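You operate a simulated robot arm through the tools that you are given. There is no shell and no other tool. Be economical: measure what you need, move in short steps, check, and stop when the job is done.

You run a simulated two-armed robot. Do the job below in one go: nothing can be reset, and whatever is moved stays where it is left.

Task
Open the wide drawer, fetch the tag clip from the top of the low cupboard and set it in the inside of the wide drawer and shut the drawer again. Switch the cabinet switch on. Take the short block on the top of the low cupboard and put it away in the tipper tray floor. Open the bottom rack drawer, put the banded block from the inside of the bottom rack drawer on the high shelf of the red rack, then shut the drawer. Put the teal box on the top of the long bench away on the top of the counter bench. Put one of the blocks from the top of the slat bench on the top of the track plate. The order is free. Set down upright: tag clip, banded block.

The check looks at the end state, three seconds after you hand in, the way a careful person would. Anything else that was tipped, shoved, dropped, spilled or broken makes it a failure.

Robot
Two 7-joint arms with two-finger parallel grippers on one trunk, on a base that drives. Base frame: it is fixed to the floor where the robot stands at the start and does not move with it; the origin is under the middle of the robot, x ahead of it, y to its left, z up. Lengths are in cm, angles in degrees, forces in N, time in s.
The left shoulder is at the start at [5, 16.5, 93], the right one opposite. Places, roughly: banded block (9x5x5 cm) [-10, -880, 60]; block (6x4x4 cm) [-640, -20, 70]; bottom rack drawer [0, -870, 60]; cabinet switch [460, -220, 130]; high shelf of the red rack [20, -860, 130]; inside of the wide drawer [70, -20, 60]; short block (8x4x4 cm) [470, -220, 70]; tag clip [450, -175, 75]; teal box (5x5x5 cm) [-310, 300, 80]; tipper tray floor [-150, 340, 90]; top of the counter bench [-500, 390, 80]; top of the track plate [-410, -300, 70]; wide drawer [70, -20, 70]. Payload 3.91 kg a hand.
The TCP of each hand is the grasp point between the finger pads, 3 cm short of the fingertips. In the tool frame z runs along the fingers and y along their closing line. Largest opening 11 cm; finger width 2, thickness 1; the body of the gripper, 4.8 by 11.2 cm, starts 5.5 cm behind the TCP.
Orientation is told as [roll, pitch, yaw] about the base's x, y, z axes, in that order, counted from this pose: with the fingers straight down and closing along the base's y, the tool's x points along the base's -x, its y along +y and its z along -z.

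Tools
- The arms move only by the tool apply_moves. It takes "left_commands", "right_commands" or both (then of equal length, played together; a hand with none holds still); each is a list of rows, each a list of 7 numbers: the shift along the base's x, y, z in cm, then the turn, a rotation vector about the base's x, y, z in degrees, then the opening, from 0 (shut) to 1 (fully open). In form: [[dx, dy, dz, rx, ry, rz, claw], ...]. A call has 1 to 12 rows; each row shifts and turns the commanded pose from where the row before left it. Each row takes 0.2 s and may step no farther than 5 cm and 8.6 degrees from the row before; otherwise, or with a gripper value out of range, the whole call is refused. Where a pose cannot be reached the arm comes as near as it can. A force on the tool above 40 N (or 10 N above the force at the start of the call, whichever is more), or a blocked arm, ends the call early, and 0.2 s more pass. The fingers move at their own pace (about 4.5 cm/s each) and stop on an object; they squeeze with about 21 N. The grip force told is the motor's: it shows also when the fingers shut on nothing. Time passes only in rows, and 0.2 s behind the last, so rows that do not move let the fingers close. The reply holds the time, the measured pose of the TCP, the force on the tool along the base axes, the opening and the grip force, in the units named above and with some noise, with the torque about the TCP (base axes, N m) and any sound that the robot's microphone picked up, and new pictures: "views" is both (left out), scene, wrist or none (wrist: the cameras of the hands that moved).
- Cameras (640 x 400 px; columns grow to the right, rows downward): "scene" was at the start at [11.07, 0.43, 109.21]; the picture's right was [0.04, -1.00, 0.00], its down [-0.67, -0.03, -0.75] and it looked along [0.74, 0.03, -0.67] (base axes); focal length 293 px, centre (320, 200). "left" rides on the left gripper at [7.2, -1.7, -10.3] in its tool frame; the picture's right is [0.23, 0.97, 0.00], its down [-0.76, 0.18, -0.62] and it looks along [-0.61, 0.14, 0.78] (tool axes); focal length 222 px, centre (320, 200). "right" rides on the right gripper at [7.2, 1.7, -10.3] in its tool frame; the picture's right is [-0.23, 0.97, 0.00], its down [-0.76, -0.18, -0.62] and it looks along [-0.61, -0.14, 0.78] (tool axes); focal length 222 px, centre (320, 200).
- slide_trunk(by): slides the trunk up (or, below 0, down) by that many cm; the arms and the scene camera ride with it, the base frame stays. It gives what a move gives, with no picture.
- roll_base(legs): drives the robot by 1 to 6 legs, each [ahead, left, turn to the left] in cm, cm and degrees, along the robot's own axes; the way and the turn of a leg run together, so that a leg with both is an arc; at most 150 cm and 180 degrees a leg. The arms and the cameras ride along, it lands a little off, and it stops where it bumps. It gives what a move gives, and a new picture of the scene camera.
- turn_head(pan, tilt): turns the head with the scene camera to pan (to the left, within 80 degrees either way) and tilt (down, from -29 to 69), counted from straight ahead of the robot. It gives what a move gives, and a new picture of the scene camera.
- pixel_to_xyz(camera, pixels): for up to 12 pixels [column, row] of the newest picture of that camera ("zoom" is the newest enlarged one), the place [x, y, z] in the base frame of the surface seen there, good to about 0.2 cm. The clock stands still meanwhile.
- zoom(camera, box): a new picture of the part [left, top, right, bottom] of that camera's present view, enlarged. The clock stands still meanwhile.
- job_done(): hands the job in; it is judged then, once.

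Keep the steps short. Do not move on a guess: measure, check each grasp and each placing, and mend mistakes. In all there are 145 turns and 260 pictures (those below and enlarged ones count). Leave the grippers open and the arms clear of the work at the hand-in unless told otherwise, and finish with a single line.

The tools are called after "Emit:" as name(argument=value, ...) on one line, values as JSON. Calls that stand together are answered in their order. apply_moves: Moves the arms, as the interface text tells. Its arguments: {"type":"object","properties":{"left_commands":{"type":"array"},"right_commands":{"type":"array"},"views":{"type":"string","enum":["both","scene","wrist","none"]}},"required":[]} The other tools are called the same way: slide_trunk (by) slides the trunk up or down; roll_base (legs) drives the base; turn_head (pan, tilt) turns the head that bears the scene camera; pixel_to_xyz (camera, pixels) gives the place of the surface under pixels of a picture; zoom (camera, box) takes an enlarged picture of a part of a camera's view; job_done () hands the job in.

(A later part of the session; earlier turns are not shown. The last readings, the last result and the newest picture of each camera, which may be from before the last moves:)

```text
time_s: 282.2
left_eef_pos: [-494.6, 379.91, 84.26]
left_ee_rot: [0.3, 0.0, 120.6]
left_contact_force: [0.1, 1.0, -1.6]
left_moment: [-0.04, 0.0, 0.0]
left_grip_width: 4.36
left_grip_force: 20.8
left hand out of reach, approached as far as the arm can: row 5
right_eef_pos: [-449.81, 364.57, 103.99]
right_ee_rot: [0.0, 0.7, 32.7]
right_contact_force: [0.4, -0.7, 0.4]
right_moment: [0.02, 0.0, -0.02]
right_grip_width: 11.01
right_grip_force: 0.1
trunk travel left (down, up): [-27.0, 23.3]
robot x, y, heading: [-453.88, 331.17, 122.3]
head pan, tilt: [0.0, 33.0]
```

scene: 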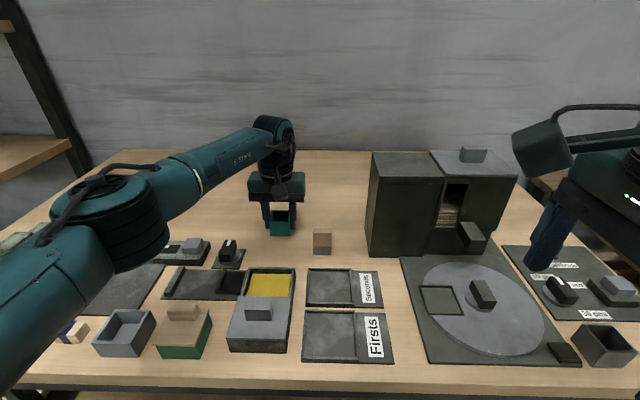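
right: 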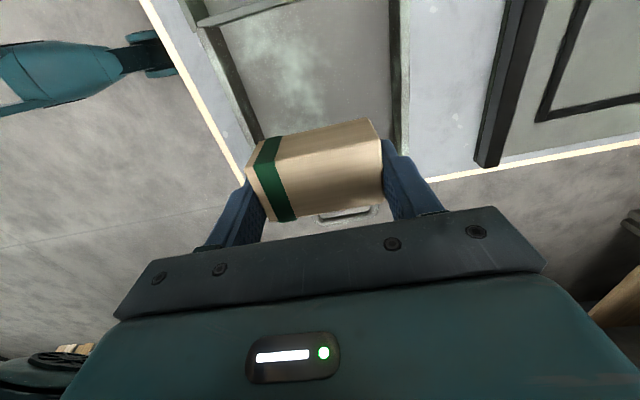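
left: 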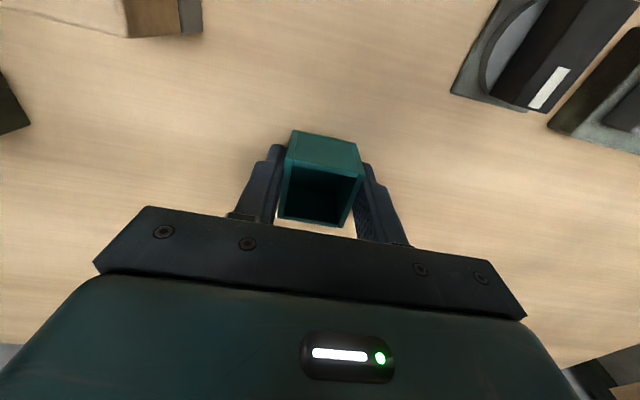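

Clear spot. I'll ease down to the surface (≈83.8), open and lift.

Emit:
apply_moves(left_commands=[[0, 0, -0.3, 0, 0, 0, 0.1], [0, 0, -0.2, 0, 0, 0, 0.1], [0, 0, -0.1, 0, 0, 0, 0.1], [0, 0, 0, 0, 0, 0, 0.65], [0, 0, 0, 0, 0, 0, 0.65], [0, 0, 0, 0, 0, 0, 0.65], [0, 0, 2, 0, 0, 0, 0.65], [0, 0, 4, 0, 0, 0, 0.65], [0, 0, 4, 0, 0, 0, 0.65], [1.5, -2.5, 3, 0, 0, 0, 0.8], [2.2, -3.5, 2, 0, 0, 0, 1], [2.2, -3.5, 2, 0, 0, 0, 1]], views="scene")

```text
time_s: 284.8
left_eef_pos: [-488.9, 370.47, 100.82]
left_ee_rot: [0.2, -0.1, 120.8]
left_contact_force: [-0.1, 0.9, 0.6]
left_moment: [0.01, 0.02, 0.05]
left_grip_width: 10.99
left_grip_force: 0.0
right_eef_pos: [-449.76, 364.51, 103.93]
right_ee_rot: [0.1, 0.4, 32.7]
right_contact_force: [0.3, 0.2, -0.2]
right_moment: [0.0, -0.01, -0.02]
right_grip_width: 11.01
right_grip_force: 0.1
trunk travel left (down, up): [-27.0, 23.3]
robot x, y, heading: [-453.66, 331.48, 122.4]
head pan, tilt: [0.0, 33.0]
```

scene: 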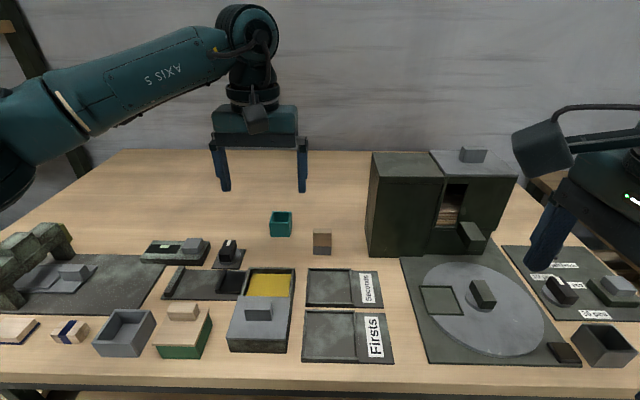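

The teal box is set down. I'll back off and turn toward the slat bench at (-640,-20) to look.

Emit:
roll_base(legs=[[-45, 0, 0], [0, 0, 115]])

Emit:
turn_head(pan=0, tilt=15)

```text
time_s: 292.4
left_eef_pos: [-449.06, 243.59, 100.77]
left_ee_rot: [0.3, 0.1, -122.9]
left_contact_force: [-0.4, -0.2, 0.7]
left_moment: [-0.02, 0.0, 0.0]
left_grip_width: 10.98
left_grip_force: 0.0
right_eef_pos: [-461.02, 281.37, 103.83]
right_ee_rot: [0.1, 0.5, 149.1]
right_contact_force: [0.2, 0.2, 0.0]
right_moment: [-0.02, -0.01, -0.01]
right_grip_width: 11.01
right_grip_force: 0.0
trunk travel left (down, up): [-27.0, 23.3]
robot x, y, heading: [-429.44, 293.03, -121.4]
head pan, tilt: [0.0, 33.0]
```

scene: 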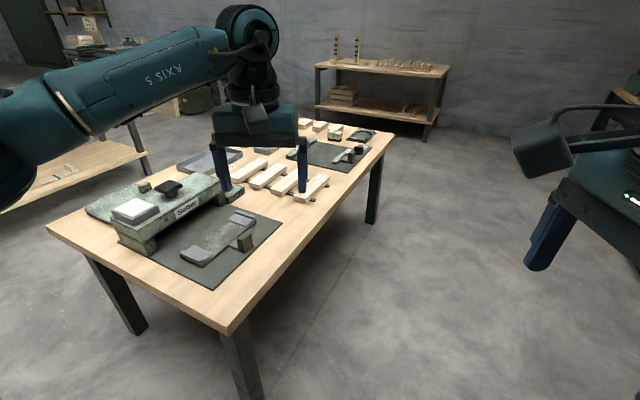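

```text
time_s: 293.2
left_eef_pos: [-449.01, 243.62, 100.67]
left_ee_rot: [0.3, -0.1, -122.9]
left_contact_force: [-0.5, 0.3, 0.1]
left_moment: [0.03, -0.03, 0.03]
left_grip_width: 10.99
left_grip_force: 0.0
right_eef_pos: [-461.08, 281.25, 103.96]
right_ee_rot: [0.1, 0.6, 149.2]
right_contact_force: [0.3, -0.1, 0.6]
right_moment: [0.02, -0.03, 0.02]
right_grip_width: 10.99
right_grip_force: 0.1
trunk travel left (down, up): [-27.0, 23.3]
robot x, y, heading: [-429.4, 292.81, -121.3]
head pan, tilt: [0.0, 15.0]
```

scene: 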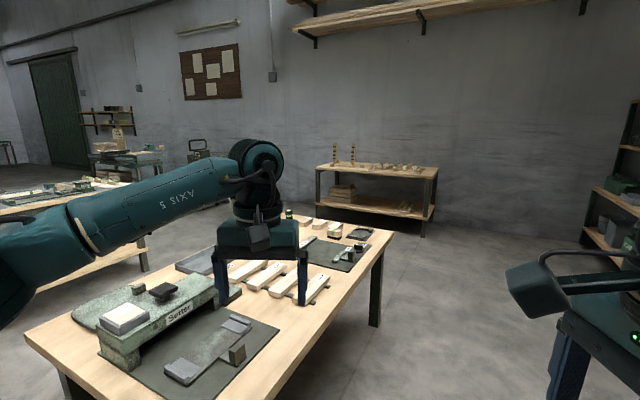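

Emit:
pixel_to_xyz(camera="scene", pixels=[[318, 170], [436, 178], [375, 172], [423, 235], [318, 215], [375, 320], [395, 235], [130, 270], [400, 168], [345, 165], [100, 195], [140, 155]])

Emit:
zoom(camera="scene", box=[290, 130, 450, 230])

Emit:
zoom(camera="scene", box=[0, 90, 200, 220])

```text
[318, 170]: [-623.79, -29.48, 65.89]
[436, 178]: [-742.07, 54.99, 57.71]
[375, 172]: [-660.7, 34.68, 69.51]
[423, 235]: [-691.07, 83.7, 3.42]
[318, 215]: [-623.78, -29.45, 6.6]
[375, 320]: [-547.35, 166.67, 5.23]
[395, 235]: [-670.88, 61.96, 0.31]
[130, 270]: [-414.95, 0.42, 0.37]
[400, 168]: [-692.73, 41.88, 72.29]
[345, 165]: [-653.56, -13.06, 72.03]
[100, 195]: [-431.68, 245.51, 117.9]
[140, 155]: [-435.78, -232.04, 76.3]
```

```text
4.00 times, centred on (370, 180) of scene
```

zoom: 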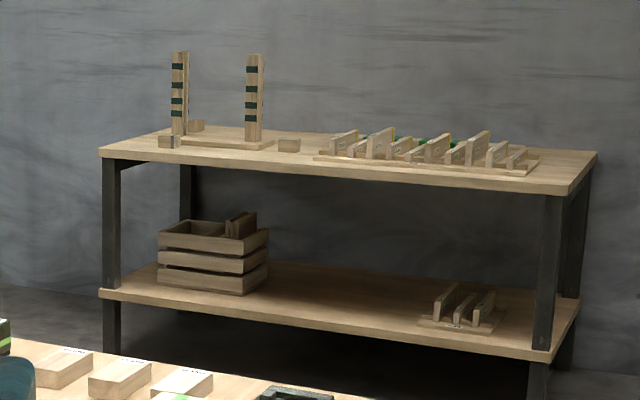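

```text
3.08 times, centred on (100, 155) of scene
```

zoom: 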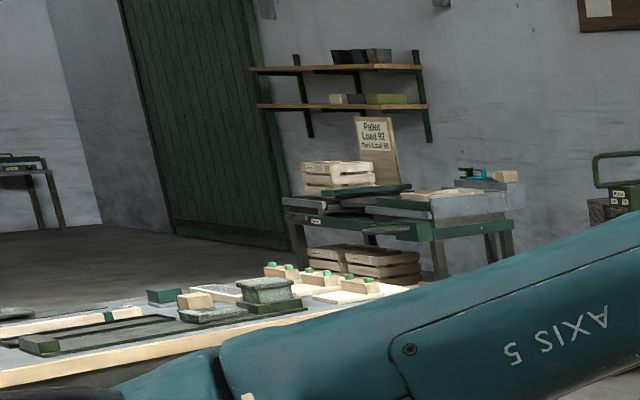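

Emit:
pixel_to_xyz(camera="scene", pixels=[[393, 236], [330, 310], [290, 365], [265, 395], [600, 250], [625, 150], [590, 235], [480, 300], [450, 360], [540, 250], [610, 190]])

Emit:
turn_head(pan=-40, tilt=25)

```text
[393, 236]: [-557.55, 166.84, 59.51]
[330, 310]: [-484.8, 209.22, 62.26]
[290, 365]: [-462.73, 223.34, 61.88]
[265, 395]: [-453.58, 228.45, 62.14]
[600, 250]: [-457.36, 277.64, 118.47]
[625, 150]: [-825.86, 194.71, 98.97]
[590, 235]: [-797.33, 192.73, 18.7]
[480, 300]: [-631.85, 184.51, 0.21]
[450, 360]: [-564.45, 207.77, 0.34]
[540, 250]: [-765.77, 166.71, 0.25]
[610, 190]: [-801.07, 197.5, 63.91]
```

```text
time_s: 294.2
left_eef_pos: [-449.11, 243.52, 100.76]
left_ee_rot: [0.3, -0.1, -122.9]
left_contact_force: [0.4, -0.2, 0.5]
left_moment: [-0.01, 0.01, 0.01]
left_grip_width: 11.0
left_grip_force: 0.1
right_eef_pos: [-461.05, 281.38, 103.93]
right_ee_rot: [0.1, 0.5, 149.2]
right_contact_force: [0.1, 0.0, 0.5]
right_moment: [0.02, -0.01, -0.02]
right_grip_width: 10.98
right_grip_force: 0.0
trunk travel left (down, up): [-27.0, 23.3]
robot x, y, heading: [-429.5, 293.11, -121.4]
head pan, tilt: [-40.0, 25.0]
```

scene: 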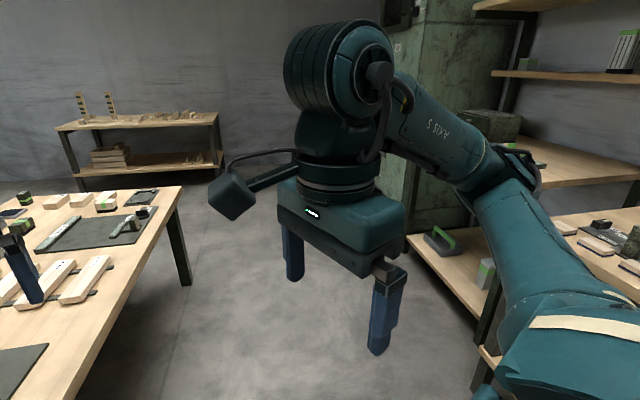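

The corridor between this table (edge inward 427) and the counter (548) is wide enough. I'll drive along it, then strafe left in front of the slat bench.

Emit:
roll_base(legs=[[0, 0, -28.2], [0, -6, 0], [150, 0, 0], [110, 0, 0]])

Emit:
turn_head(pan=30, tilt=22)

```text
time_s: 308.8
left_eef_pos: [-693.28, 130.21, 100.87]
left_ee_rot: [0.3, 0.0, -150.2]
left_contact_force: [0.8, -0.9, 0.4]
left_moment: [0.01, 0.02, 0.0]
left_grip_width: 11.01
left_grip_force: 0.1
right_eef_pos: [-686.62, 169.21, 103.99]
right_ee_rot: [0.1, 0.7, 121.9]
right_contact_force: [-0.2, 0.2, 0.6]
right_moment: [-0.01, 0.02, -0.01]
right_grip_width: 10.99
right_grip_force: 0.2
trunk travel left (down, up): [-27.0, 23.3]
robot x, y, heading: [-653.0, 165.13, -148.7]
head pan, tilt: [-40.0, 25.0]
```

scene: 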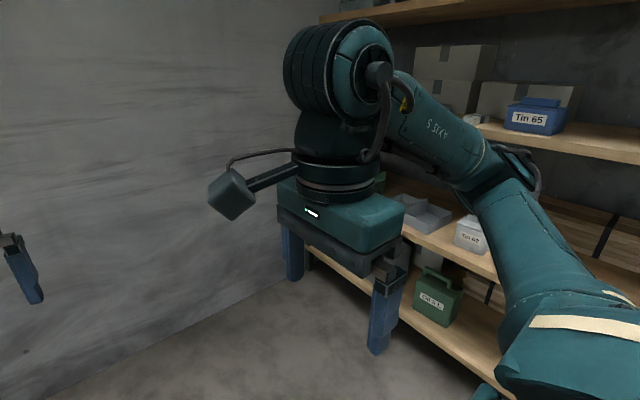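

```text
time_s: 310.2
left_eef_pos: [-693.26, 130.15, 100.79]
left_ee_rot: [0.4, -0.1, -150.2]
left_contact_force: [0.5, 0.6, -0.2]
left_moment: [-0.01, 0.01, 0.0]
left_grip_width: 10.99
left_grip_force: 0.0
right_eef_pos: [-686.62, 169.38, 103.98]
right_ee_rot: [0.0, 0.6, 122.0]
right_contact_force: [-0.1, -0.3, -1.2]
right_moment: [-0.01, 0.03, 0.0]
right_grip_width: 11.01
right_grip_force: 0.1
trunk travel left (down, up): [-27.0, 23.3]
robot x, y, heading: [-653.27, 164.98, -148.6]
head pan, tilt: [30.0, 22.0]
```

scene: 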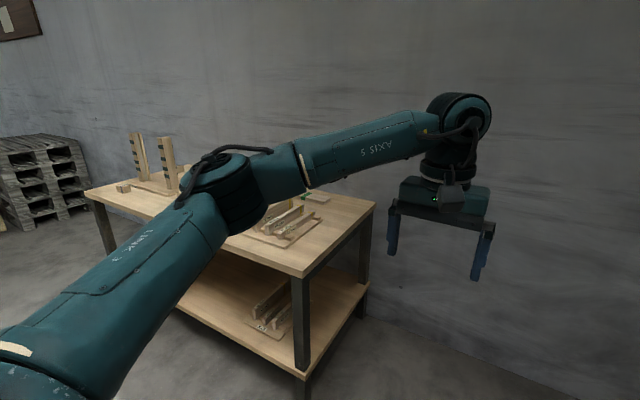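

I'll strafe left 145 cm to get in front of the bench's posts and blocks.

Emit:
roll_base(legs=[[0, 145, 0]])

Emit:
turn_head(pan=0, tilt=32)

```text
time_s: 317.5
left_eef_pos: [-619.22, 3.84, 100.75]
left_ee_rot: [0.3, -0.1, -151.9]
left_contact_force: [0.1, -0.1, -0.1]
left_moment: [0.0, 0.03, 0.01]
left_grip_width: 11.0
left_grip_force: 0.1
right_eef_pos: [-611.46, 42.65, 103.95]
right_ee_rot: [0.2, 0.5, 120.2]
right_contact_force: [0.4, -0.2, 0.0]
right_moment: [0.05, -0.01, -0.02]
right_grip_width: 10.98
right_grip_force: 0.0
trunk travel left (down, up): [-27.0, 23.3]
robot x, y, heading: [-578.16, 37.39, -150.4]
head pan, tilt: [30.0, 22.0]
```

scene: 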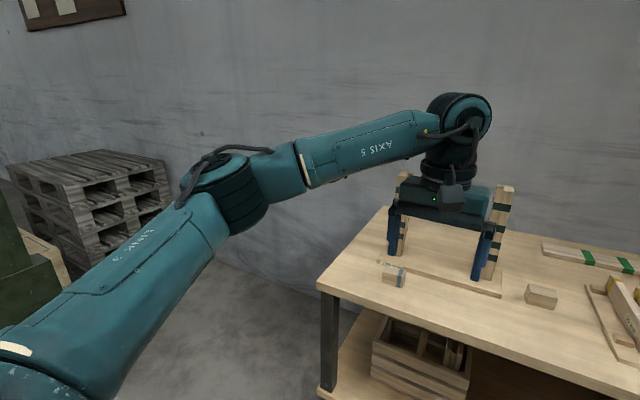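

```text
time_s: 318.4
left_eef_pos: [-619.25, 3.77, 100.71]
left_ee_rot: [0.3, -0.1, -151.9]
left_contact_force: [0.7, 0.4, -0.1]
left_moment: [0.01, 0.0, 0.0]
left_grip_width: 11.0
left_grip_force: 0.1
right_eef_pos: [-611.51, 42.88, 104.02]
right_ee_rot: [0.1, 0.6, 120.2]
right_contact_force: [-0.2, 0.1, 0.2]
right_moment: [0.02, 0.0, 0.01]
right_grip_width: 10.99
right_grip_force: 0.2
trunk travel left (down, up): [-27.0, 23.3]
robot x, y, heading: [-578.34, 37.37, -150.3]
head pan, tilt: [0.0, 32.0]
```

scene: 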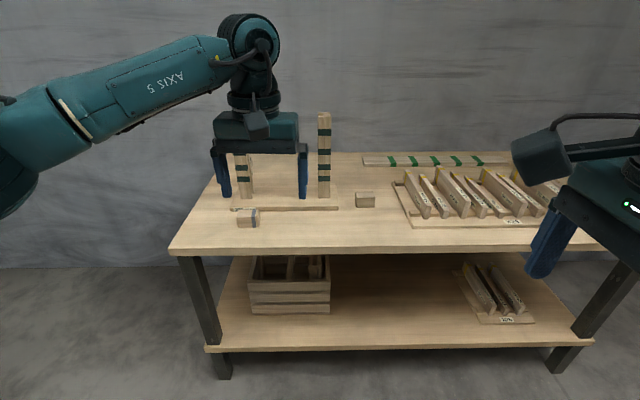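

Emit:
zoom(camera="scene", box=[210, 110, 400, 240])

Emit:
pixel_to_xyz(camera="scene", pixels=[[358, 194], [374, 193], [376, 200], [356, 200], [365, 197], [358, 206], [374, 206], [247, 215], [350, 225], [254, 218], [340, 245]])

```text
3.08 times, centred on (305, 175) of scene
```

zoom: 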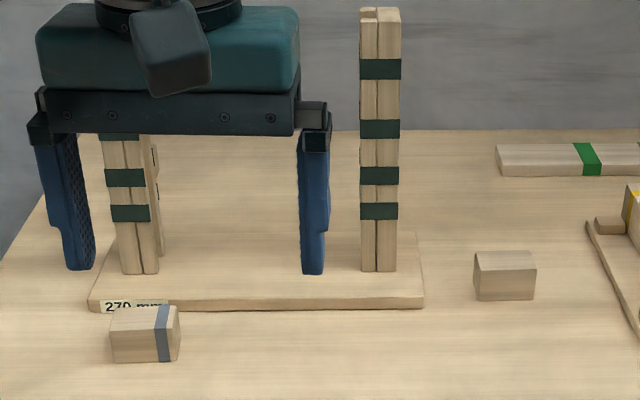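

```text
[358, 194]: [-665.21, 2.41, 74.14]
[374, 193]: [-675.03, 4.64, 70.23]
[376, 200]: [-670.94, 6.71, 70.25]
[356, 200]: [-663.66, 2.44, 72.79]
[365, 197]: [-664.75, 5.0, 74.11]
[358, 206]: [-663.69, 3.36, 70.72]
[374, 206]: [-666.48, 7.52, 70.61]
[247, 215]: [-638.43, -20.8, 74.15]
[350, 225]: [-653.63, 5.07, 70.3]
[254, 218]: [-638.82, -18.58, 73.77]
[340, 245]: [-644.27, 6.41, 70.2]
```

The hint matches the block at about (-638.5,-20). I'll measure it exactly.

Emit:
pixel_to_xyz(camera="zoom", pixels=[[118, 309], [173, 307], [177, 325], [114, 330], [145, 318], [116, 358], [170, 360], [178, 345], [120, 295], [95, 300], [200, 300]])

```text
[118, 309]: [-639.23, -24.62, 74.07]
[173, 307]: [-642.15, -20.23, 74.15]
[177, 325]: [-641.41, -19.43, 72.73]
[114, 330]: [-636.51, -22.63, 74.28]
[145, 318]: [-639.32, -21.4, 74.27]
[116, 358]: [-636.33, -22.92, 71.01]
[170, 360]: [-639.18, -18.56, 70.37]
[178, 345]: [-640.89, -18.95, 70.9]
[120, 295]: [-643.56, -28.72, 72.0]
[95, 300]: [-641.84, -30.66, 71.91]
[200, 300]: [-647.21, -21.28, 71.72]
```

The block is 5.2 × 3.3 cm, centred at (-639.2,-21.5), from z 70.2 to 74.2, with its long axis at 122.5°. I'll lower the trunk 10 cm and drive left 12 cm and ahead 22 cm.

Emit:
slide_trunk(by=-10)

Emit:
roll_base(legs=[[0, 12, 0], [22, 0, 0]])

```text
time_s: 319.8
left_eef_pos: [-619.15, 3.86, 90.82]
left_ee_rot: [0.2, -0.1, -151.9]
left_contact_force: [0.0, -0.6, 0.6]
left_moment: [0.02, 0.01, -0.03]
left_grip_width: 11.0
left_grip_force: 0.1
right_eef_pos: [-611.41, 42.77, 94.01]
right_ee_rot: [0.2, 0.6, 120.2]
right_contact_force: [0.4, 0.0, -0.4]
right_moment: [0.0, 0.01, 0.02]
right_grip_width: 11.0
right_grip_force: 0.0
trunk travel left (down, up): [-17.0, 33.3]
robot x, y, heading: [-577.96, 37.53, -150.2]
head pan, tilt: [0.0, 32.0]
```

```text
time_s: 322.3
left_eef_pos: [-632.01, -16.98, 90.72]
left_ee_rot: [0.3, -0.1, -152.1]
left_contact_force: [0.2, 0.7, 0.2]
left_moment: [-0.02, -0.03, -0.05]
left_grip_width: 10.99
left_grip_force: 0.0
right_eef_pos: [-624.29, 21.87, 93.95]
right_ee_rot: [0.1, 0.7, 120.0]
right_contact_force: [-0.2, -0.2, -0.1]
right_moment: [-0.04, 0.03, 0.0]
right_grip_width: 11.0
right_grip_force: 0.1
trunk travel left (down, up): [-17.0, 33.3]
robot x, y, heading: [-590.79, 16.52, -150.6]
head pan, tilt: [0.0, 32.0]
```

scene: 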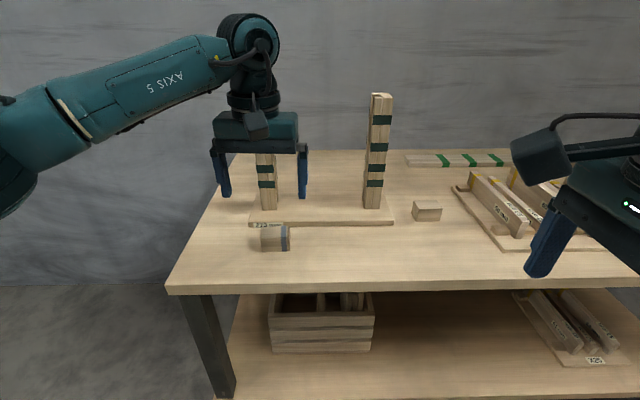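

Emit:
pixel_to_xyz(camera="scene", pixels=[[265, 195], [272, 160], [375, 180], [380, 95], [275, 231], [264, 230], [287, 229], [263, 224], [288, 224], [250, 224]])

```text
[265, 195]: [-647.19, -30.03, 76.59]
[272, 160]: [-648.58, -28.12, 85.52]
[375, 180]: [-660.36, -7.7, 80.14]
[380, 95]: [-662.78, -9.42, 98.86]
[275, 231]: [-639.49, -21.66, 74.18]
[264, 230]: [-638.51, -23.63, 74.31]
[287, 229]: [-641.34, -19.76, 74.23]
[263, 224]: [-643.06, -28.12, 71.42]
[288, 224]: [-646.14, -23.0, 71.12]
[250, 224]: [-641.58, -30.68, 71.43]
```

The post is 8 cm clear of the grasp. I'll move above the block, turn 4.5°, lower and close.

Emit:
apply_moves(left_commands=[[-2.4, -1.5, 0, 0, 0, 1.5, 1], [-2.4, -1.5, 0, 0, 0, 1.5, 1], [-2.4, -1.5, -1, 0, 0, 1.5, 1], [0, 0, -3, 0, 0, 0, 1], [0, 0, -3, 0, 0, 0, 1], [0, 0, 0, 0, 0, 0, 1]])

Emit:
pixel_to_xyz(camera="left", pixels=[[310, 130], [310, 150], [290, 150], [330, 150]])

```text
time_s: 323.7
left_eef_pos: [-639.2, -21.39, 83.59]
left_ee_rot: [0.3, -0.1, -147.6]
left_contact_force: [-0.1, 0.6, 0.7]
left_moment: [0.0, 0.0, -0.02]
left_grip_width: 11.0
left_grip_force: 0.0
right_eef_pos: [-624.31, 21.87, 94.07]
right_ee_rot: [0.1, 0.7, 120.1]
right_contact_force: [-0.2, 0.1, -0.5]
right_moment: [-0.02, -0.03, 0.0]
right_grip_width: 10.98
right_grip_force: 0.1
trunk travel left (down, up): [-17.0, 33.3]
robot x, y, heading: [-590.75, 16.24, -150.4]
head pan, tilt: [0.0, 32.0]
```

scene: 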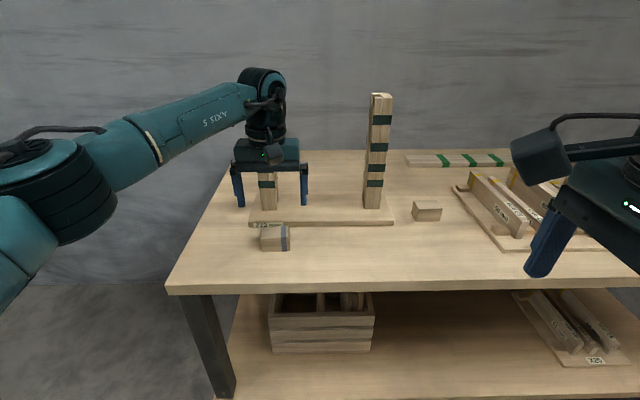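
left: 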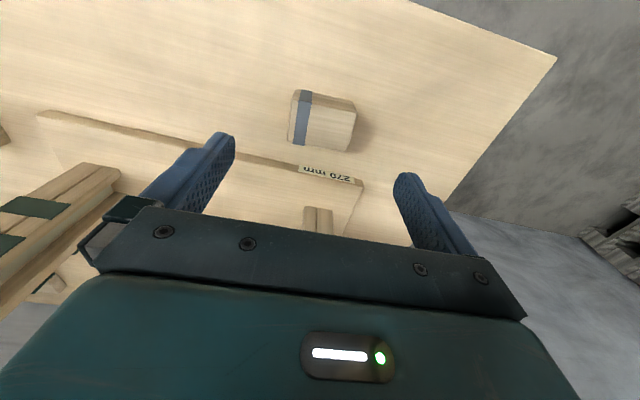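

```text
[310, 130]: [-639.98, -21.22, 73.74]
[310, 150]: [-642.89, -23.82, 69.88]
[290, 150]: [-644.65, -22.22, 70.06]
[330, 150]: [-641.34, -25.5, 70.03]
```

It's aligned. Lower and close.

Emit:
apply_moves(left_commands=[[0, 0, -3, 0, 0, 0, 1], [0, 0, -3, 0, 0, 0, 1], [0, 0, -3, 0, 0, 0, 1], [0, 0, -1, 0, 0, 0, 1], [0, 0, 0, 0, 0, 0, 1], [0, 0, 0, 0, 0, 0, 0.2], [0, 0, 0, 0, 0, 0, 0.2], [0, 0, 0, 0, 0, 0, 0.2], [0, 0, 0, 0, 0, 0, 0.2], [0, 0, 0, 0, 0, 0, 0.2], [0, 0, 0, 0, 0, 0, 0.2]], views="wrist")

```text
time_s: 326.1
left_eef_pos: [-639.25, -21.44, 73.8]
left_ee_rot: [0.3, -0.1, -147.6]
left_contact_force: [-1.0, -0.2, -0.7]
left_moment: [0.01, 0.01, -0.02]
left_grip_width: 5.94
left_grip_force: 21.3
right_eef_pos: [-624.24, 21.9, 94.0]
right_ee_rot: [0.1, 0.6, 120.1]
right_contact_force: [0.0, -0.9, 0.4]
right_moment: [-0.02, 0.02, -0.04]
right_grip_width: 11.01
right_grip_force: 0.0
trunk travel left (down, up): [-17.0, 33.3]
robot x, y, heading: [-590.58, 16.36, -150.4]
head pan, tilt: [0.0, 32.0]
```

left: 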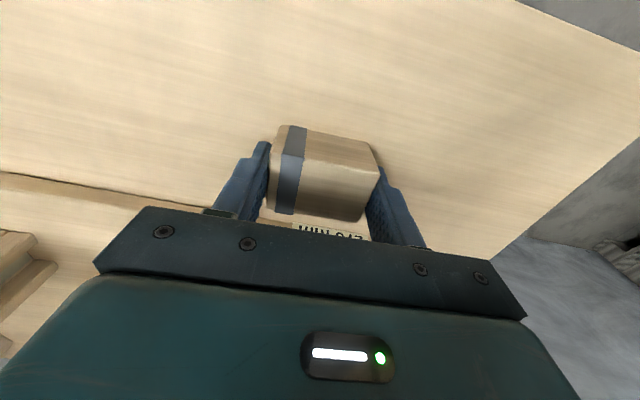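

Gripped: width 5.9 cm, force 21 N. I'll lift, back off and turn toward the track plate at (-410,-300).

Emit:
apply_moves(left_commands=[[0, 0, 2, 0, 0, 0, 0.2], [0, 0, 4, 0, 0, 0, 0.2], [1.7, 1, 4, 0, 0, 0, 0.2], [3.4, 2, 3, 0, 0, 0, 0.2], [3.4, 2, 3, 0, 0, 0, 0.2], [3.4, 2, 3, 0, 0, 0, 0.2]], views="none")

Emit:
roll_base(legs=[[-35, 0, 0], [0, 0, 83]])

Emit:
turn_head(pan=0, tilt=15)

```text
time_s: 327.5
left_eef_pos: [-627.4, -14.47, 92.78]
left_ee_rot: [0.4, -0.1, -147.6]
left_contact_force: [-0.1, 0.6, -1.3]
left_moment: [0.02, 0.0, -0.01]
left_grip_width: 5.94
left_grip_force: 21.0
right_eef_pos: [-624.41, 21.77, 93.99]
right_ee_rot: [0.0, 0.5, 120.1]
right_contact_force: [0.5, 0.4, -0.2]
right_moment: [0.0, -0.01, 0.01]
right_grip_width: 10.99
right_grip_force: 0.1
trunk travel left (down, up): [-17.0, 33.3]
robot x, y, heading: [-591.11, 16.57, -150.2]
head pan, tilt: [0.0, 32.0]
```

```text
time_s: 333.3
left_eef_pos: [-533.86, -6.03, 92.65]
left_ee_rot: [0.4, 0.0, -63.7]
left_contact_force: [-1.2, -0.3, -0.3]
left_moment: [-0.02, 0.0, 0.03]
left_grip_width: 5.96
left_grip_force: 21.1
right_eef_pos: [-569.79, 0.98, 94.04]
right_ee_rot: [0.0, 0.5, -156.0]
right_contact_force: [0.1, 0.4, -0.6]
right_moment: [0.02, 0.03, -0.01]
right_grip_width: 11.01
right_grip_force: 0.2
trunk travel left (down, up): [-17.0, 33.3]
robot x, y, heading: [-560.92, 34.01, -66.6]
head pan, tilt: [0.0, 32.0]
```

scene: 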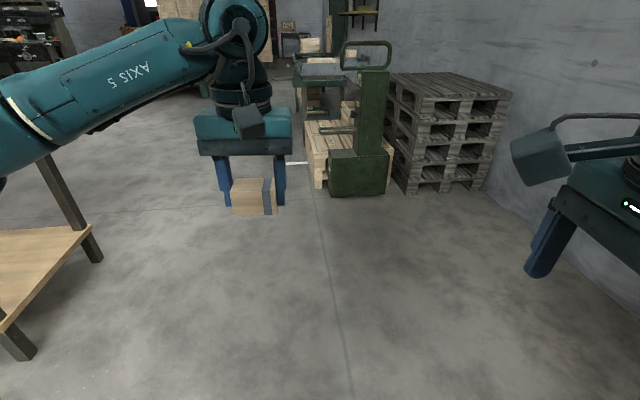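

```text
time_s: 334.1
left_eef_pos: [-533.74, -6.06, 92.82]
left_ee_rot: [0.3, -0.1, -63.8]
left_contact_force: [0.6, 0.0, 0.1]
left_moment: [0.01, 0.0, 0.0]
left_grip_width: 5.92
left_grip_force: 21.2
right_eef_pos: [-569.72, 1.06, 93.98]
right_ee_rot: [0.1, 0.5, -156.1]
right_contact_force: [-0.3, 0.3, 0.3]
right_moment: [0.0, -0.01, -0.01]
right_grip_width: 11.03
right_grip_force: 0.1
trunk travel left (down, up): [-17.0, 33.3]
robot x, y, heading: [-560.64, 33.18, -66.6]
head pan, tilt: [0.0, 15.0]
```

scene: 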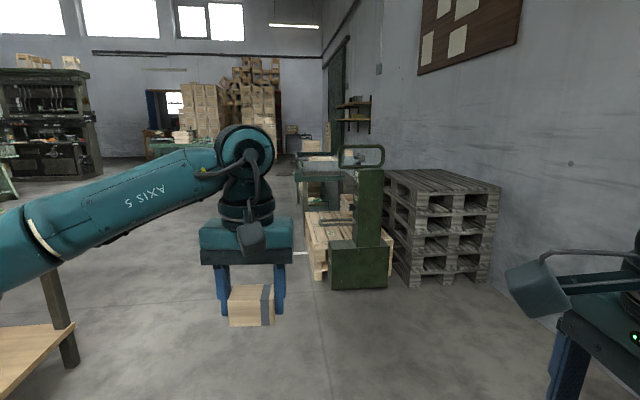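

Emit:
pixel_to_xyz(camera="scene", pixels=[[360, 275], [310, 270], [305, 165], [320, 160], [340, 165], [320, 205], [300, 205], [360, 150], [395, 280], [490, 285], [75, 365], [280, 130]])

Emit:
zoom(camera="scene", box=[270, 110, 410, 290])

```text
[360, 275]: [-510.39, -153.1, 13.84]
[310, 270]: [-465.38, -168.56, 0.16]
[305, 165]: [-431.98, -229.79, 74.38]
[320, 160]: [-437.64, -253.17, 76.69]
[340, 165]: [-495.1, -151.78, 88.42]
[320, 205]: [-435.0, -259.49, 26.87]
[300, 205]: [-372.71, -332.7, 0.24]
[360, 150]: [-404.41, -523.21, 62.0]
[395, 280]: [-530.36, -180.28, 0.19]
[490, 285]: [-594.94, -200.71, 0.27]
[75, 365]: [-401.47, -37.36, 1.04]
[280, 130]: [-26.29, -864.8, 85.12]
```

```text
2.22 times, centred on (340, 200) of scene
```

zoom: 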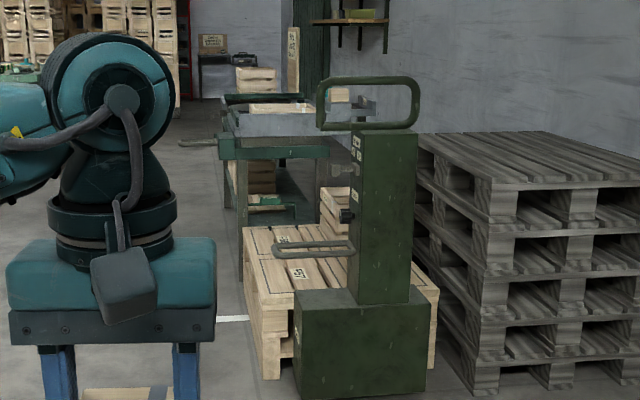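

The table with the track plate starts at (-432,-230) and faces away from the wall. I'll drive around the pallet truck: via (-430,-100) to (-341,-259), then turn to face it.

Emit:
roll_base(legs=[[0, 0, 21], [150, 0, 0], [37, 0, 0], [0, 0, -16], [150, 0, 0], [32, 0, 0]])

Emit:
roll_base(legs=[[0, 0, -87]])

Emit:
turn_head(pan=0, tilt=25)

```text
time_s: 354.3
left_eef_pos: [-305.71, -292.35, 92.82]
left_ee_rot: [0.4, -0.1, -57.0]
left_contact_force: [-0.5, 0.2, -0.5]
left_moment: [0.03, 0.02, -0.02]
left_grip_width: 5.94
left_grip_force: 21.2
right_eef_pos: [-342.22, -289.58, 94.08]
right_ee_rot: [0.1, 0.6, -149.2]
right_contact_force: [0.2, 0.0, 0.2]
right_moment: [0.01, 0.0, -0.01]
right_grip_width: 11.02
right_grip_force: 0.1
trunk travel left (down, up): [-17.0, 33.3]
robot x, y, heading: [-337.22, -255.84, -59.7]
head pan, tilt: [0.0, 15.0]
```

scene: 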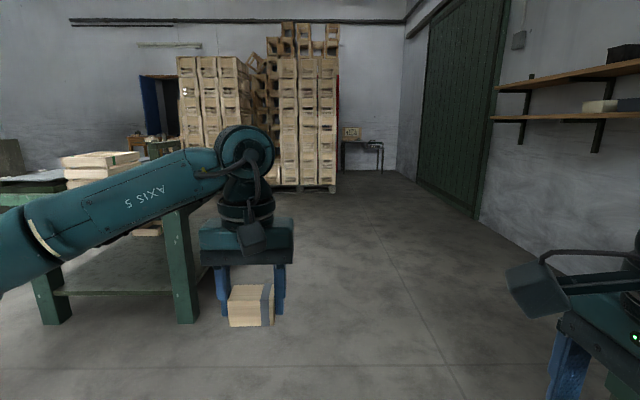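

```text
time_s: 358.3
left_eef_pos: [-370.55, -290.48, 92.7]
left_ee_rot: [0.4, -0.1, -142.2]
left_contact_force: [0.7, -0.1, -1.9]
left_moment: [0.01, -0.02, 0.0]
left_grip_width: 5.95
left_grip_force: 21.0
right_eef_pos: [-370.8, -253.9, 93.93]
right_ee_rot: [0.0, 0.6, 125.4]
right_contact_force: [0.0, -1.1, -0.2]
right_moment: [0.0, 0.0, 0.0]
right_grip_width: 10.99
right_grip_force: 0.0
trunk travel left (down, up): [-17.0, 33.3]
robot x, y, heading: [-337.13, -256.53, -145.2]
head pan, tilt: [0.0, 15.0]
```

scene: 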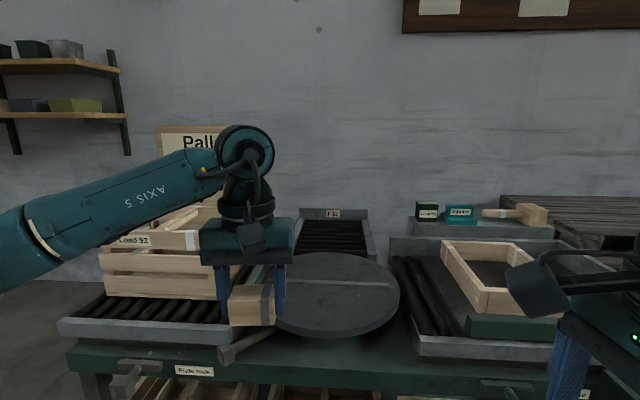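

```text
time_s: 359.1
left_eef_pos: [-370.51, -290.45, 92.79]
left_ee_rot: [0.4, -0.1, -142.2]
left_contact_force: [-0.2, 0.5, -0.2]
left_moment: [-0.01, -0.04, 0.01]
left_grip_width: 5.93
left_grip_force: 21.3
right_eef_pos: [-370.89, -253.81, 93.91]
right_ee_rot: [0.1, 0.5, 125.4]
right_contact_force: [-0.8, -0.1, -0.1]
right_moment: [0.0, 0.0, 0.0]
right_grip_width: 10.99
right_grip_force: 0.0
trunk travel left (down, up): [-17.0, 33.3]
robot x, y, heading: [-337.64, -255.85, -145.0]
head pan, tilt: [0.0, 25.0]
```

scene: 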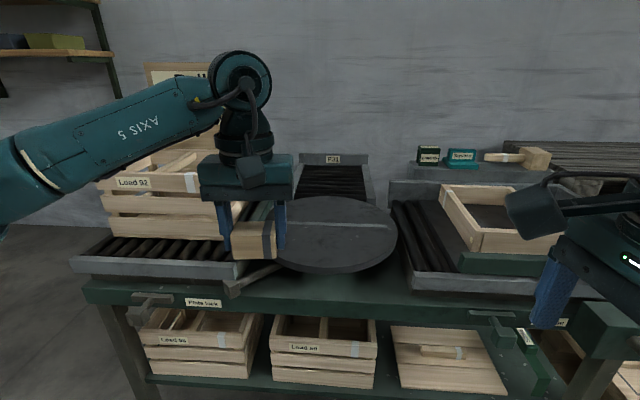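

A round plate with a track line lies between roller tracks around (335,232). I'll measure it and check the labels.

Emit:
pixel_to_xyz(camera="scene", pixels=[[335, 232], [300, 220], [380, 225], [340, 265], [330, 200], [395, 240], [278, 255], [340, 222], [335, 280], [440, 240], [330, 175], [150, 255]])

Emit:
zoom(camera="scene", box=[220, 140, 440, 310])

```text
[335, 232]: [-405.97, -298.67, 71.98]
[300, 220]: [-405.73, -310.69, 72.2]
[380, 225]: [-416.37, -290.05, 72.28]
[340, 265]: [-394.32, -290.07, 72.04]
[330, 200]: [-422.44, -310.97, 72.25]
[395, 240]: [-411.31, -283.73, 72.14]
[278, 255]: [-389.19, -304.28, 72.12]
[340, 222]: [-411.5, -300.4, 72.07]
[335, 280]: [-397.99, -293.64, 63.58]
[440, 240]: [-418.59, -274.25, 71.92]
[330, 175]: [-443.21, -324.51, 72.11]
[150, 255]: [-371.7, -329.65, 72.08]
```

```text
2.35 times, centred on (330, 225) of scene
```

zoom: 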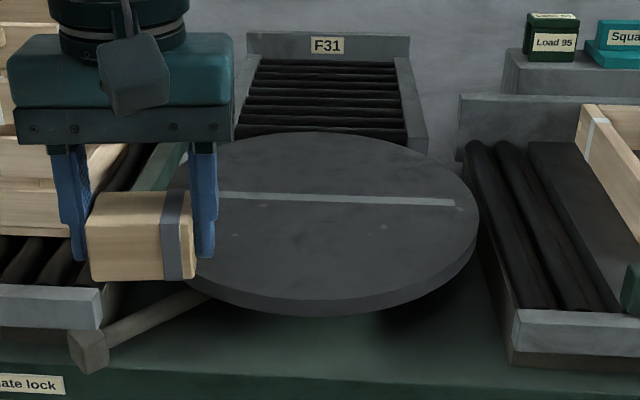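

It's a turntable centred at about (-407.5,-299), surface z 72.1. I'll move the hand rightwards away from the crate, then drive forward 20 cm.

Emit:
apply_moves(left_commands=[[-2.3, 3.3, 1, 0, 0, 0, 0.2], [-2.3, 3.3, 1, 0, 0, 0, 0.2], [-2.3, 3.3, 1, 0, 0, 0, 0.2], [-1.2, 1.6, 0, 0, 0, 0, 0.2]], right_commands=[[-1.5, 2.2, 0, 0, 0, 0, 1], [-1.5, 2.2, 0, 0, 0, 0, 1], [-1.5, 2.2, 0, 0, 0, 0, 1], [0, 0, 0, 0, 0, 0, 1]], views="none")

Emit:
roll_base(legs=[[20, 0, 0]])

```text
time_s: 360.1
left_eef_pos: [-378.47, -279.15, 95.83]
left_ee_rot: [0.3, -0.1, -142.2]
left_contact_force: [0.0, 0.0, -0.4]
left_moment: [0.01, 0.01, 0.0]
left_grip_width: 5.94
left_grip_force: 21.1
right_eef_pos: [-375.26, -247.42, 94.01]
right_ee_rot: [0.2, 0.6, 125.4]
right_contact_force: [0.5, 0.4, -0.4]
right_moment: [0.0, -0.01, 0.01]
right_grip_width: 11.0
right_grip_force: 0.0
trunk travel left (down, up): [-17.0, 33.3]
robot x, y, heading: [-337.21, -256.41, -145.1]
head pan, tilt: [0.0, 25.0]
```

```text
time_s: 361.6
left_eef_pos: [-394.72, -290.36, 95.86]
left_ee_rot: [0.3, -0.1, -142.3]
left_contact_force: [0.0, 0.9, -0.9]
left_moment: [0.01, 0.01, -0.02]
left_grip_width: 5.93
left_grip_force: 20.8
right_eef_pos: [-391.4, -258.76, 93.88]
right_ee_rot: [0.2, 0.6, 125.5]
right_contact_force: [-0.9, 0.5, -0.2]
right_moment: [-0.02, 0.0, -0.02]
right_grip_width: 10.98
right_grip_force: 0.1
trunk travel left (down, up): [-17.0, 33.3]
robot x, y, heading: [-353.46, -267.31, -144.9]
head pan, tilt: [0.0, 25.0]
```

scene: 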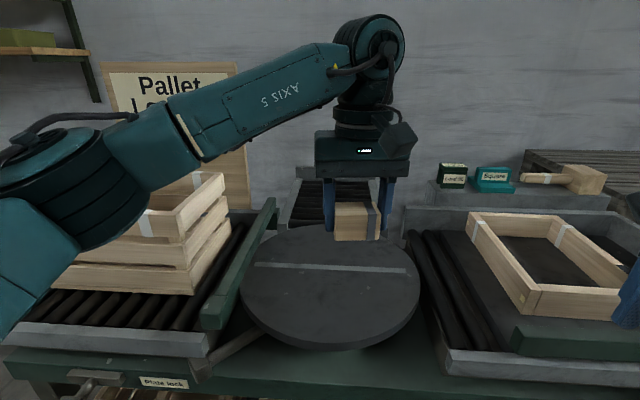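

Emit:
pixel_to_xyz(camera="scene", pixels=[[215, 180], [225, 200], [150, 190], [70, 265], [330, 285], [250, 290], [415, 280], [330, 230], [200, 130], [120, 150], [60, 190], [180, 290]])

```text
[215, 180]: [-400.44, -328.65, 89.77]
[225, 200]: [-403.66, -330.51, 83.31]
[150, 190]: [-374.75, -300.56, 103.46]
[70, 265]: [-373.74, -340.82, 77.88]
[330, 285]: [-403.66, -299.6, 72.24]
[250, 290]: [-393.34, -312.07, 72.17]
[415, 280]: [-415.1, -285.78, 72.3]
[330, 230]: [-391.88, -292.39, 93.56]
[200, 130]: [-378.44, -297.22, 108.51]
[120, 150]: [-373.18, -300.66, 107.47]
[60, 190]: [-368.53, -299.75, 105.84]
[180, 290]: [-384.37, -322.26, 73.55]
```

The crate's top at z≈90 is close to my left elbow. I'll strafe right 10 cm first, then move the hand over the plate centre.

Emit:
roll_base(legs=[[0, -10, 0]])

Emit:
apply_moves(left_commands=[[-1.1, -4.0, -2, 0, 0, 0, 0.2], [-1.3, -4.0, -2, 0, 0, 0, 0.2], [-1.3, -4.0, -2, 0, 0, 0, 0.2], [-1.3, -3.6, -2, 0, 0, 0, 0.2], [0, 0, 0, 0, 0, 0, 0.2]], views="scene")

```text
time_s: 362.8
left_eef_pos: [-400.42, -282.23, 95.72]
left_ee_rot: [0.3, -0.1, -142.2]
left_contact_force: [0.2, -0.6, -0.4]
left_moment: [-0.01, 0.0, -0.01]
left_grip_width: 5.95
left_grip_force: 21.7
right_eef_pos: [-397.0, -250.7, 94.06]
right_ee_rot: [0.1, 0.6, 125.4]
right_contact_force: [0.4, 0.9, -0.7]
right_moment: [0.0, -0.01, 0.01]
right_grip_width: 11.01
right_grip_force: 0.1
trunk travel left (down, up): [-17.0, 33.3]
robot x, y, heading: [-358.85, -259.61, -145.4]
head pan, tilt: [0.0, 25.0]
```

scene: 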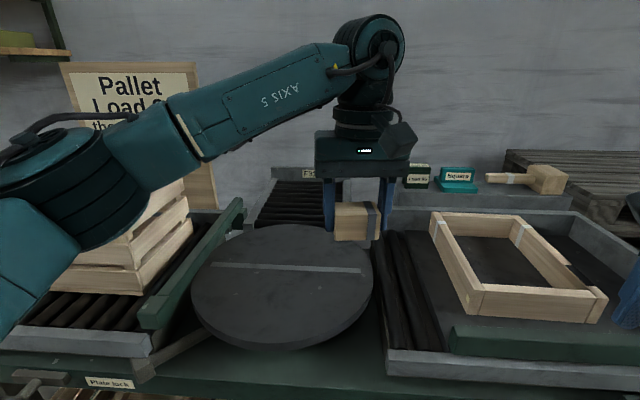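

```text
time_s: 364.0
left_eef_pos: [-405.4, -297.64, 87.92]
left_ee_rot: [0.4, -0.1, -142.3]
left_contact_force: [0.1, -0.1, 1.0]
left_moment: [-0.01, 0.0, -0.01]
left_grip_width: 5.95
left_grip_force: 21.0
right_eef_pos: [-397.11, -250.57, 94.01]
right_ee_rot: [0.1, 0.6, 125.5]
right_contact_force: [0.1, 0.7, -0.4]
right_moment: [0.01, -0.03, 0.01]
right_grip_width: 11.0
right_grip_force: 0.2
trunk travel left (down, up): [-17.0, 33.3]
robot x, y, heading: [-359.12, -259.4, -145.0]
head pan, tilt: [0.0, 25.0]
```

scene: 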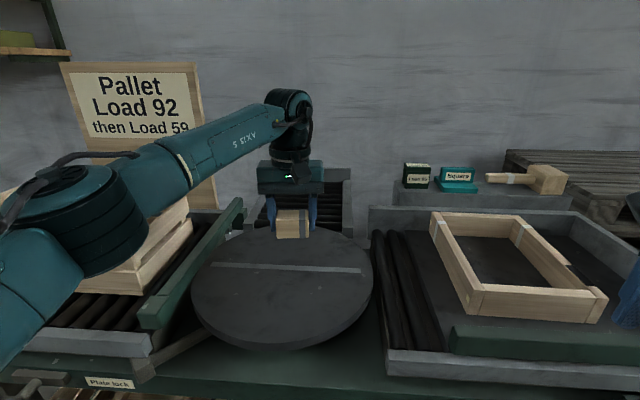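

Emit:
pixel_to_xyz(camera="scene", pixels=[[100, 268], [140, 230], [60, 215], [165, 210], [130, 255], [120, 290], [185, 215]])

```text
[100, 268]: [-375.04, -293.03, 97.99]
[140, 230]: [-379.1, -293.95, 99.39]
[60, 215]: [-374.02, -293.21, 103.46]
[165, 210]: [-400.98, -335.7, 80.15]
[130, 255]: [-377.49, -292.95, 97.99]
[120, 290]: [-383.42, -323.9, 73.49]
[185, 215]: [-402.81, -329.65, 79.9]
```

The elbow is well clear. I'll lower to the plate.

Emit:
apply_moves(left_commands=[[-0.7, -0.5, -3, 0, 0, 0, 0.2], [-0.7, -0.5, -3, 0, 0, 0, 0.2], [0, 0, -3, 0, 0, 0, 0.2], [0, 0, -2, 0, 0, 0, 0.2], [0, 0, -0.8, 0, 0, 0, 0.2], [0, 0, 0, 0, 0, 0, 0.2]], views="scene")

Emit:
zoom(camera="scene", box=[180, 140, 390, 350])

```text
time_s: 365.4
left_eef_pos: [-406.68, -298.69, 75.91]
left_ee_rot: [0.4, -0.1, -142.1]
left_contact_force: [0.3, -1.0, -1.1]
left_moment: [0.02, -0.06, 0.0]
left_grip_width: 5.92
left_grip_force: 21.2
right_eef_pos: [-397.17, -250.64, 93.94]
right_ee_rot: [0.2, 0.6, 125.4]
right_contact_force: [-0.2, -0.6, -0.2]
right_moment: [-0.01, -0.01, 0.01]
right_grip_width: 11.02
right_grip_force: 0.1
trunk travel left (down, up): [-17.0, 33.3]
robot x, y, heading: [-358.87, -259.56, -145.1]
head pan, tilt: [0.0, 25.0]
```

scene: 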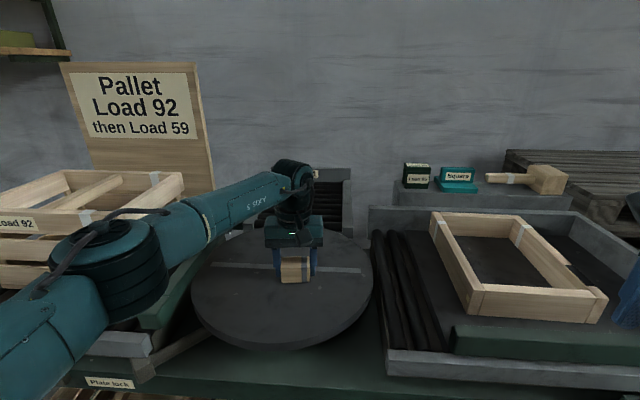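

```text
1.90 times, centred on (285, 245) of scene
```

zoom: 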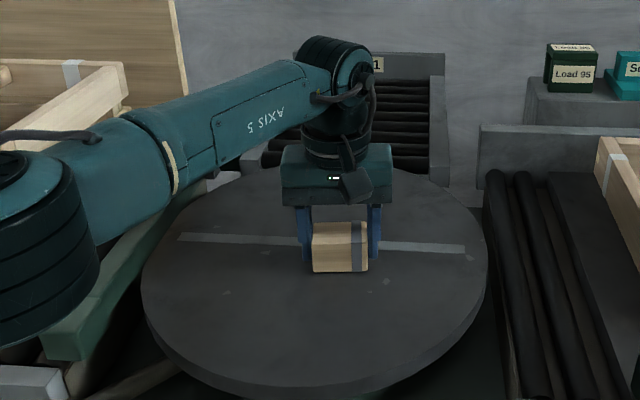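

It's at the centre of the plate. I'll ease down, release and rise.

Emit:
apply_moves(left_commands=[[0, 0, -0.15, 0, 0, 0, 0.2], [0, 0, -0.15, 0, 0, 0, 0.2], [0, 0, -0.1, 0, 0, 0, 0.2], [0, 0, 0, 0, 0, 0, 0.75], [0, 0, 0, 0, 0, 0, 0.75], [0, 0, 0, 0, 0, 0, 0.75], [0, 0, 2, 0, 0, 0, 0.75], [0, 0, 4, 0, 0, 0, 0.75], [0, 0, 4, 0, 0, 0, 0.75], [0, 0, 4, 0, 0, 0, 1], [1.7, 3.5, 3, 0, 0, 0, 1], [1.7, 3.5, 3, 0, 0, 0, 1]], views="scene")

```text
time_s: 368.0
left_eef_pos: [-403.51, -291.88, 95.72]
left_ee_rot: [0.5, -0.1, -142.2]
left_contact_force: [0.4, -0.3, -0.4]
left_moment: [0.0, -0.01, -0.02]
left_grip_width: 10.98
left_grip_force: 0.0
right_eef_pos: [-397.1, -250.63, 93.94]
right_ee_rot: [0.0, 0.7, 125.4]
right_contact_force: [-0.9, 0.5, -0.4]
right_moment: [0.04, 0.03, 0.01]
right_grip_width: 10.97
right_grip_force: 0.1
trunk travel left (down, up): [-17.0, 33.3]
robot x, y, heading: [-359.03, -259.11, -145.2]
head pan, tilt: [0.0, 25.0]
```

scene: 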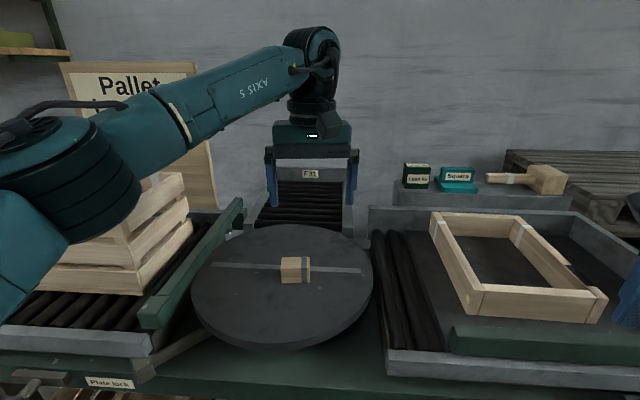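

The block is placed. I'll back off and turn toward the red rack at (0,-870).

Emit:
roll_base(legs=[[-35, 0, 0], [0, 0, 83]])

Emit:
turn_head(pan=15, tilt=12)

```text
time_s: 373.8
left_eef_pos: [-303.92, -287.98, 95.57]
left_ee_rot: [0.2, 0.0, -59.5]
left_contact_force: [-0.5, -0.2, 0.3]
left_moment: [-0.01, 0.02, 0.02]
left_grip_width: 10.99
left_grip_force: 0.0
right_eef_pos: [-344.01, -276.21, 93.94]
right_ee_rot: [0.1, 0.6, -151.8]
right_contact_force: [0.6, 0.1, -0.3]
right_moment: [0.05, -0.01, 0.0]
right_grip_width: 11.04
right_grip_force: 0.1
trunk travel left (down, up): [-17.0, 33.3]
robot x, y, heading: [-330.56, -239.56, -62.4]
head pan, tilt: [0.0, 25.0]
```

scene: 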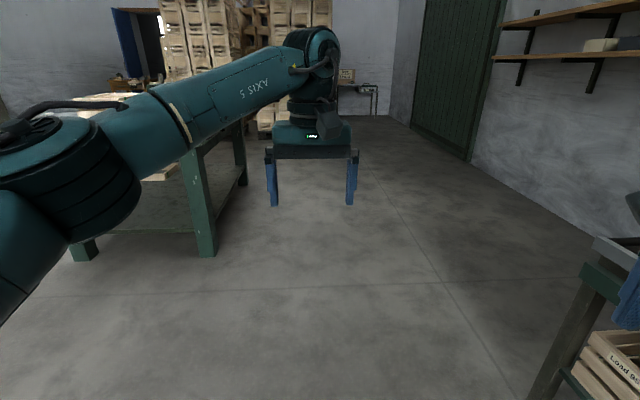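

```text
time_s: 374.6
left_eef_pos: [-303.99, -287.82, 95.52]
left_ee_rot: [0.2, 0.0, -59.4]
left_contact_force: [-0.4, -0.2, 0.0]
left_moment: [-0.03, -0.02, 0.0]
left_grip_width: 11.01
left_grip_force: 0.1
right_eef_pos: [-343.99, -276.29, 94.08]
right_ee_rot: [0.1, 0.6, -151.9]
right_contact_force: [-0.2, -0.3, 0.8]
right_moment: [-0.02, 0.01, -0.01]
right_grip_width: 10.98
right_grip_force: 0.1
trunk travel left (down, up): [-17.0, 33.3]
robot x, y, heading: [-330.68, -239.8, -62.4]
head pan, tilt: [15.0, 12.0]
```

scene: 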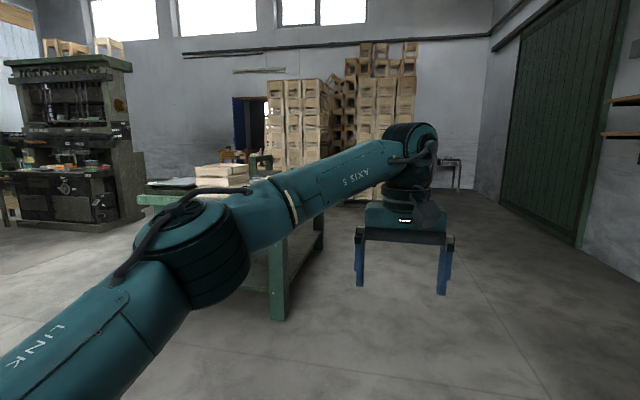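

Emit:
pixel_to_xyz(camera="scene", pixels=[[278, 315], [320, 245], [310, 215], [380, 190], [452, 185], [438, 170], [577, 245], [500, 205], [255, 155], [410, 60], [270, 100], [330, 100]])

Emit:
zoom(camera="scene", box=[200, 60, 500, 220])

```text
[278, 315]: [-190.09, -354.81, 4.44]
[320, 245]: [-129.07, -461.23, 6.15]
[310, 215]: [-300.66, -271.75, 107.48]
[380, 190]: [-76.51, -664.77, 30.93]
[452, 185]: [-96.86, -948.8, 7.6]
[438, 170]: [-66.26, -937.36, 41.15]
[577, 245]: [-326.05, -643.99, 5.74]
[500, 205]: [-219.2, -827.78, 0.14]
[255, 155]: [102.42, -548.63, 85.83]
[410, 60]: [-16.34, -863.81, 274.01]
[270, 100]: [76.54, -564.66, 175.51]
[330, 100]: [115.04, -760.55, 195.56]
```

```text
2.13 times, centred on (350, 140) of scene
```

zoom: 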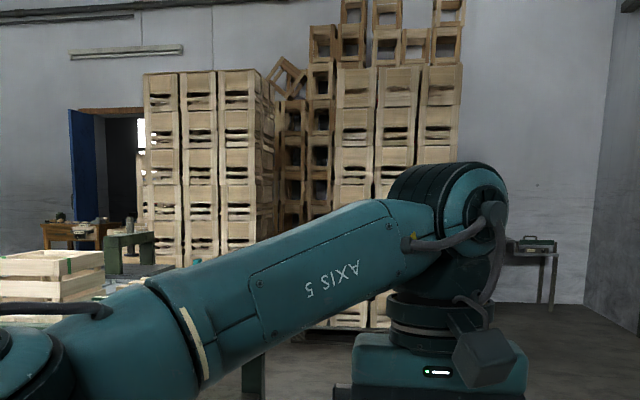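

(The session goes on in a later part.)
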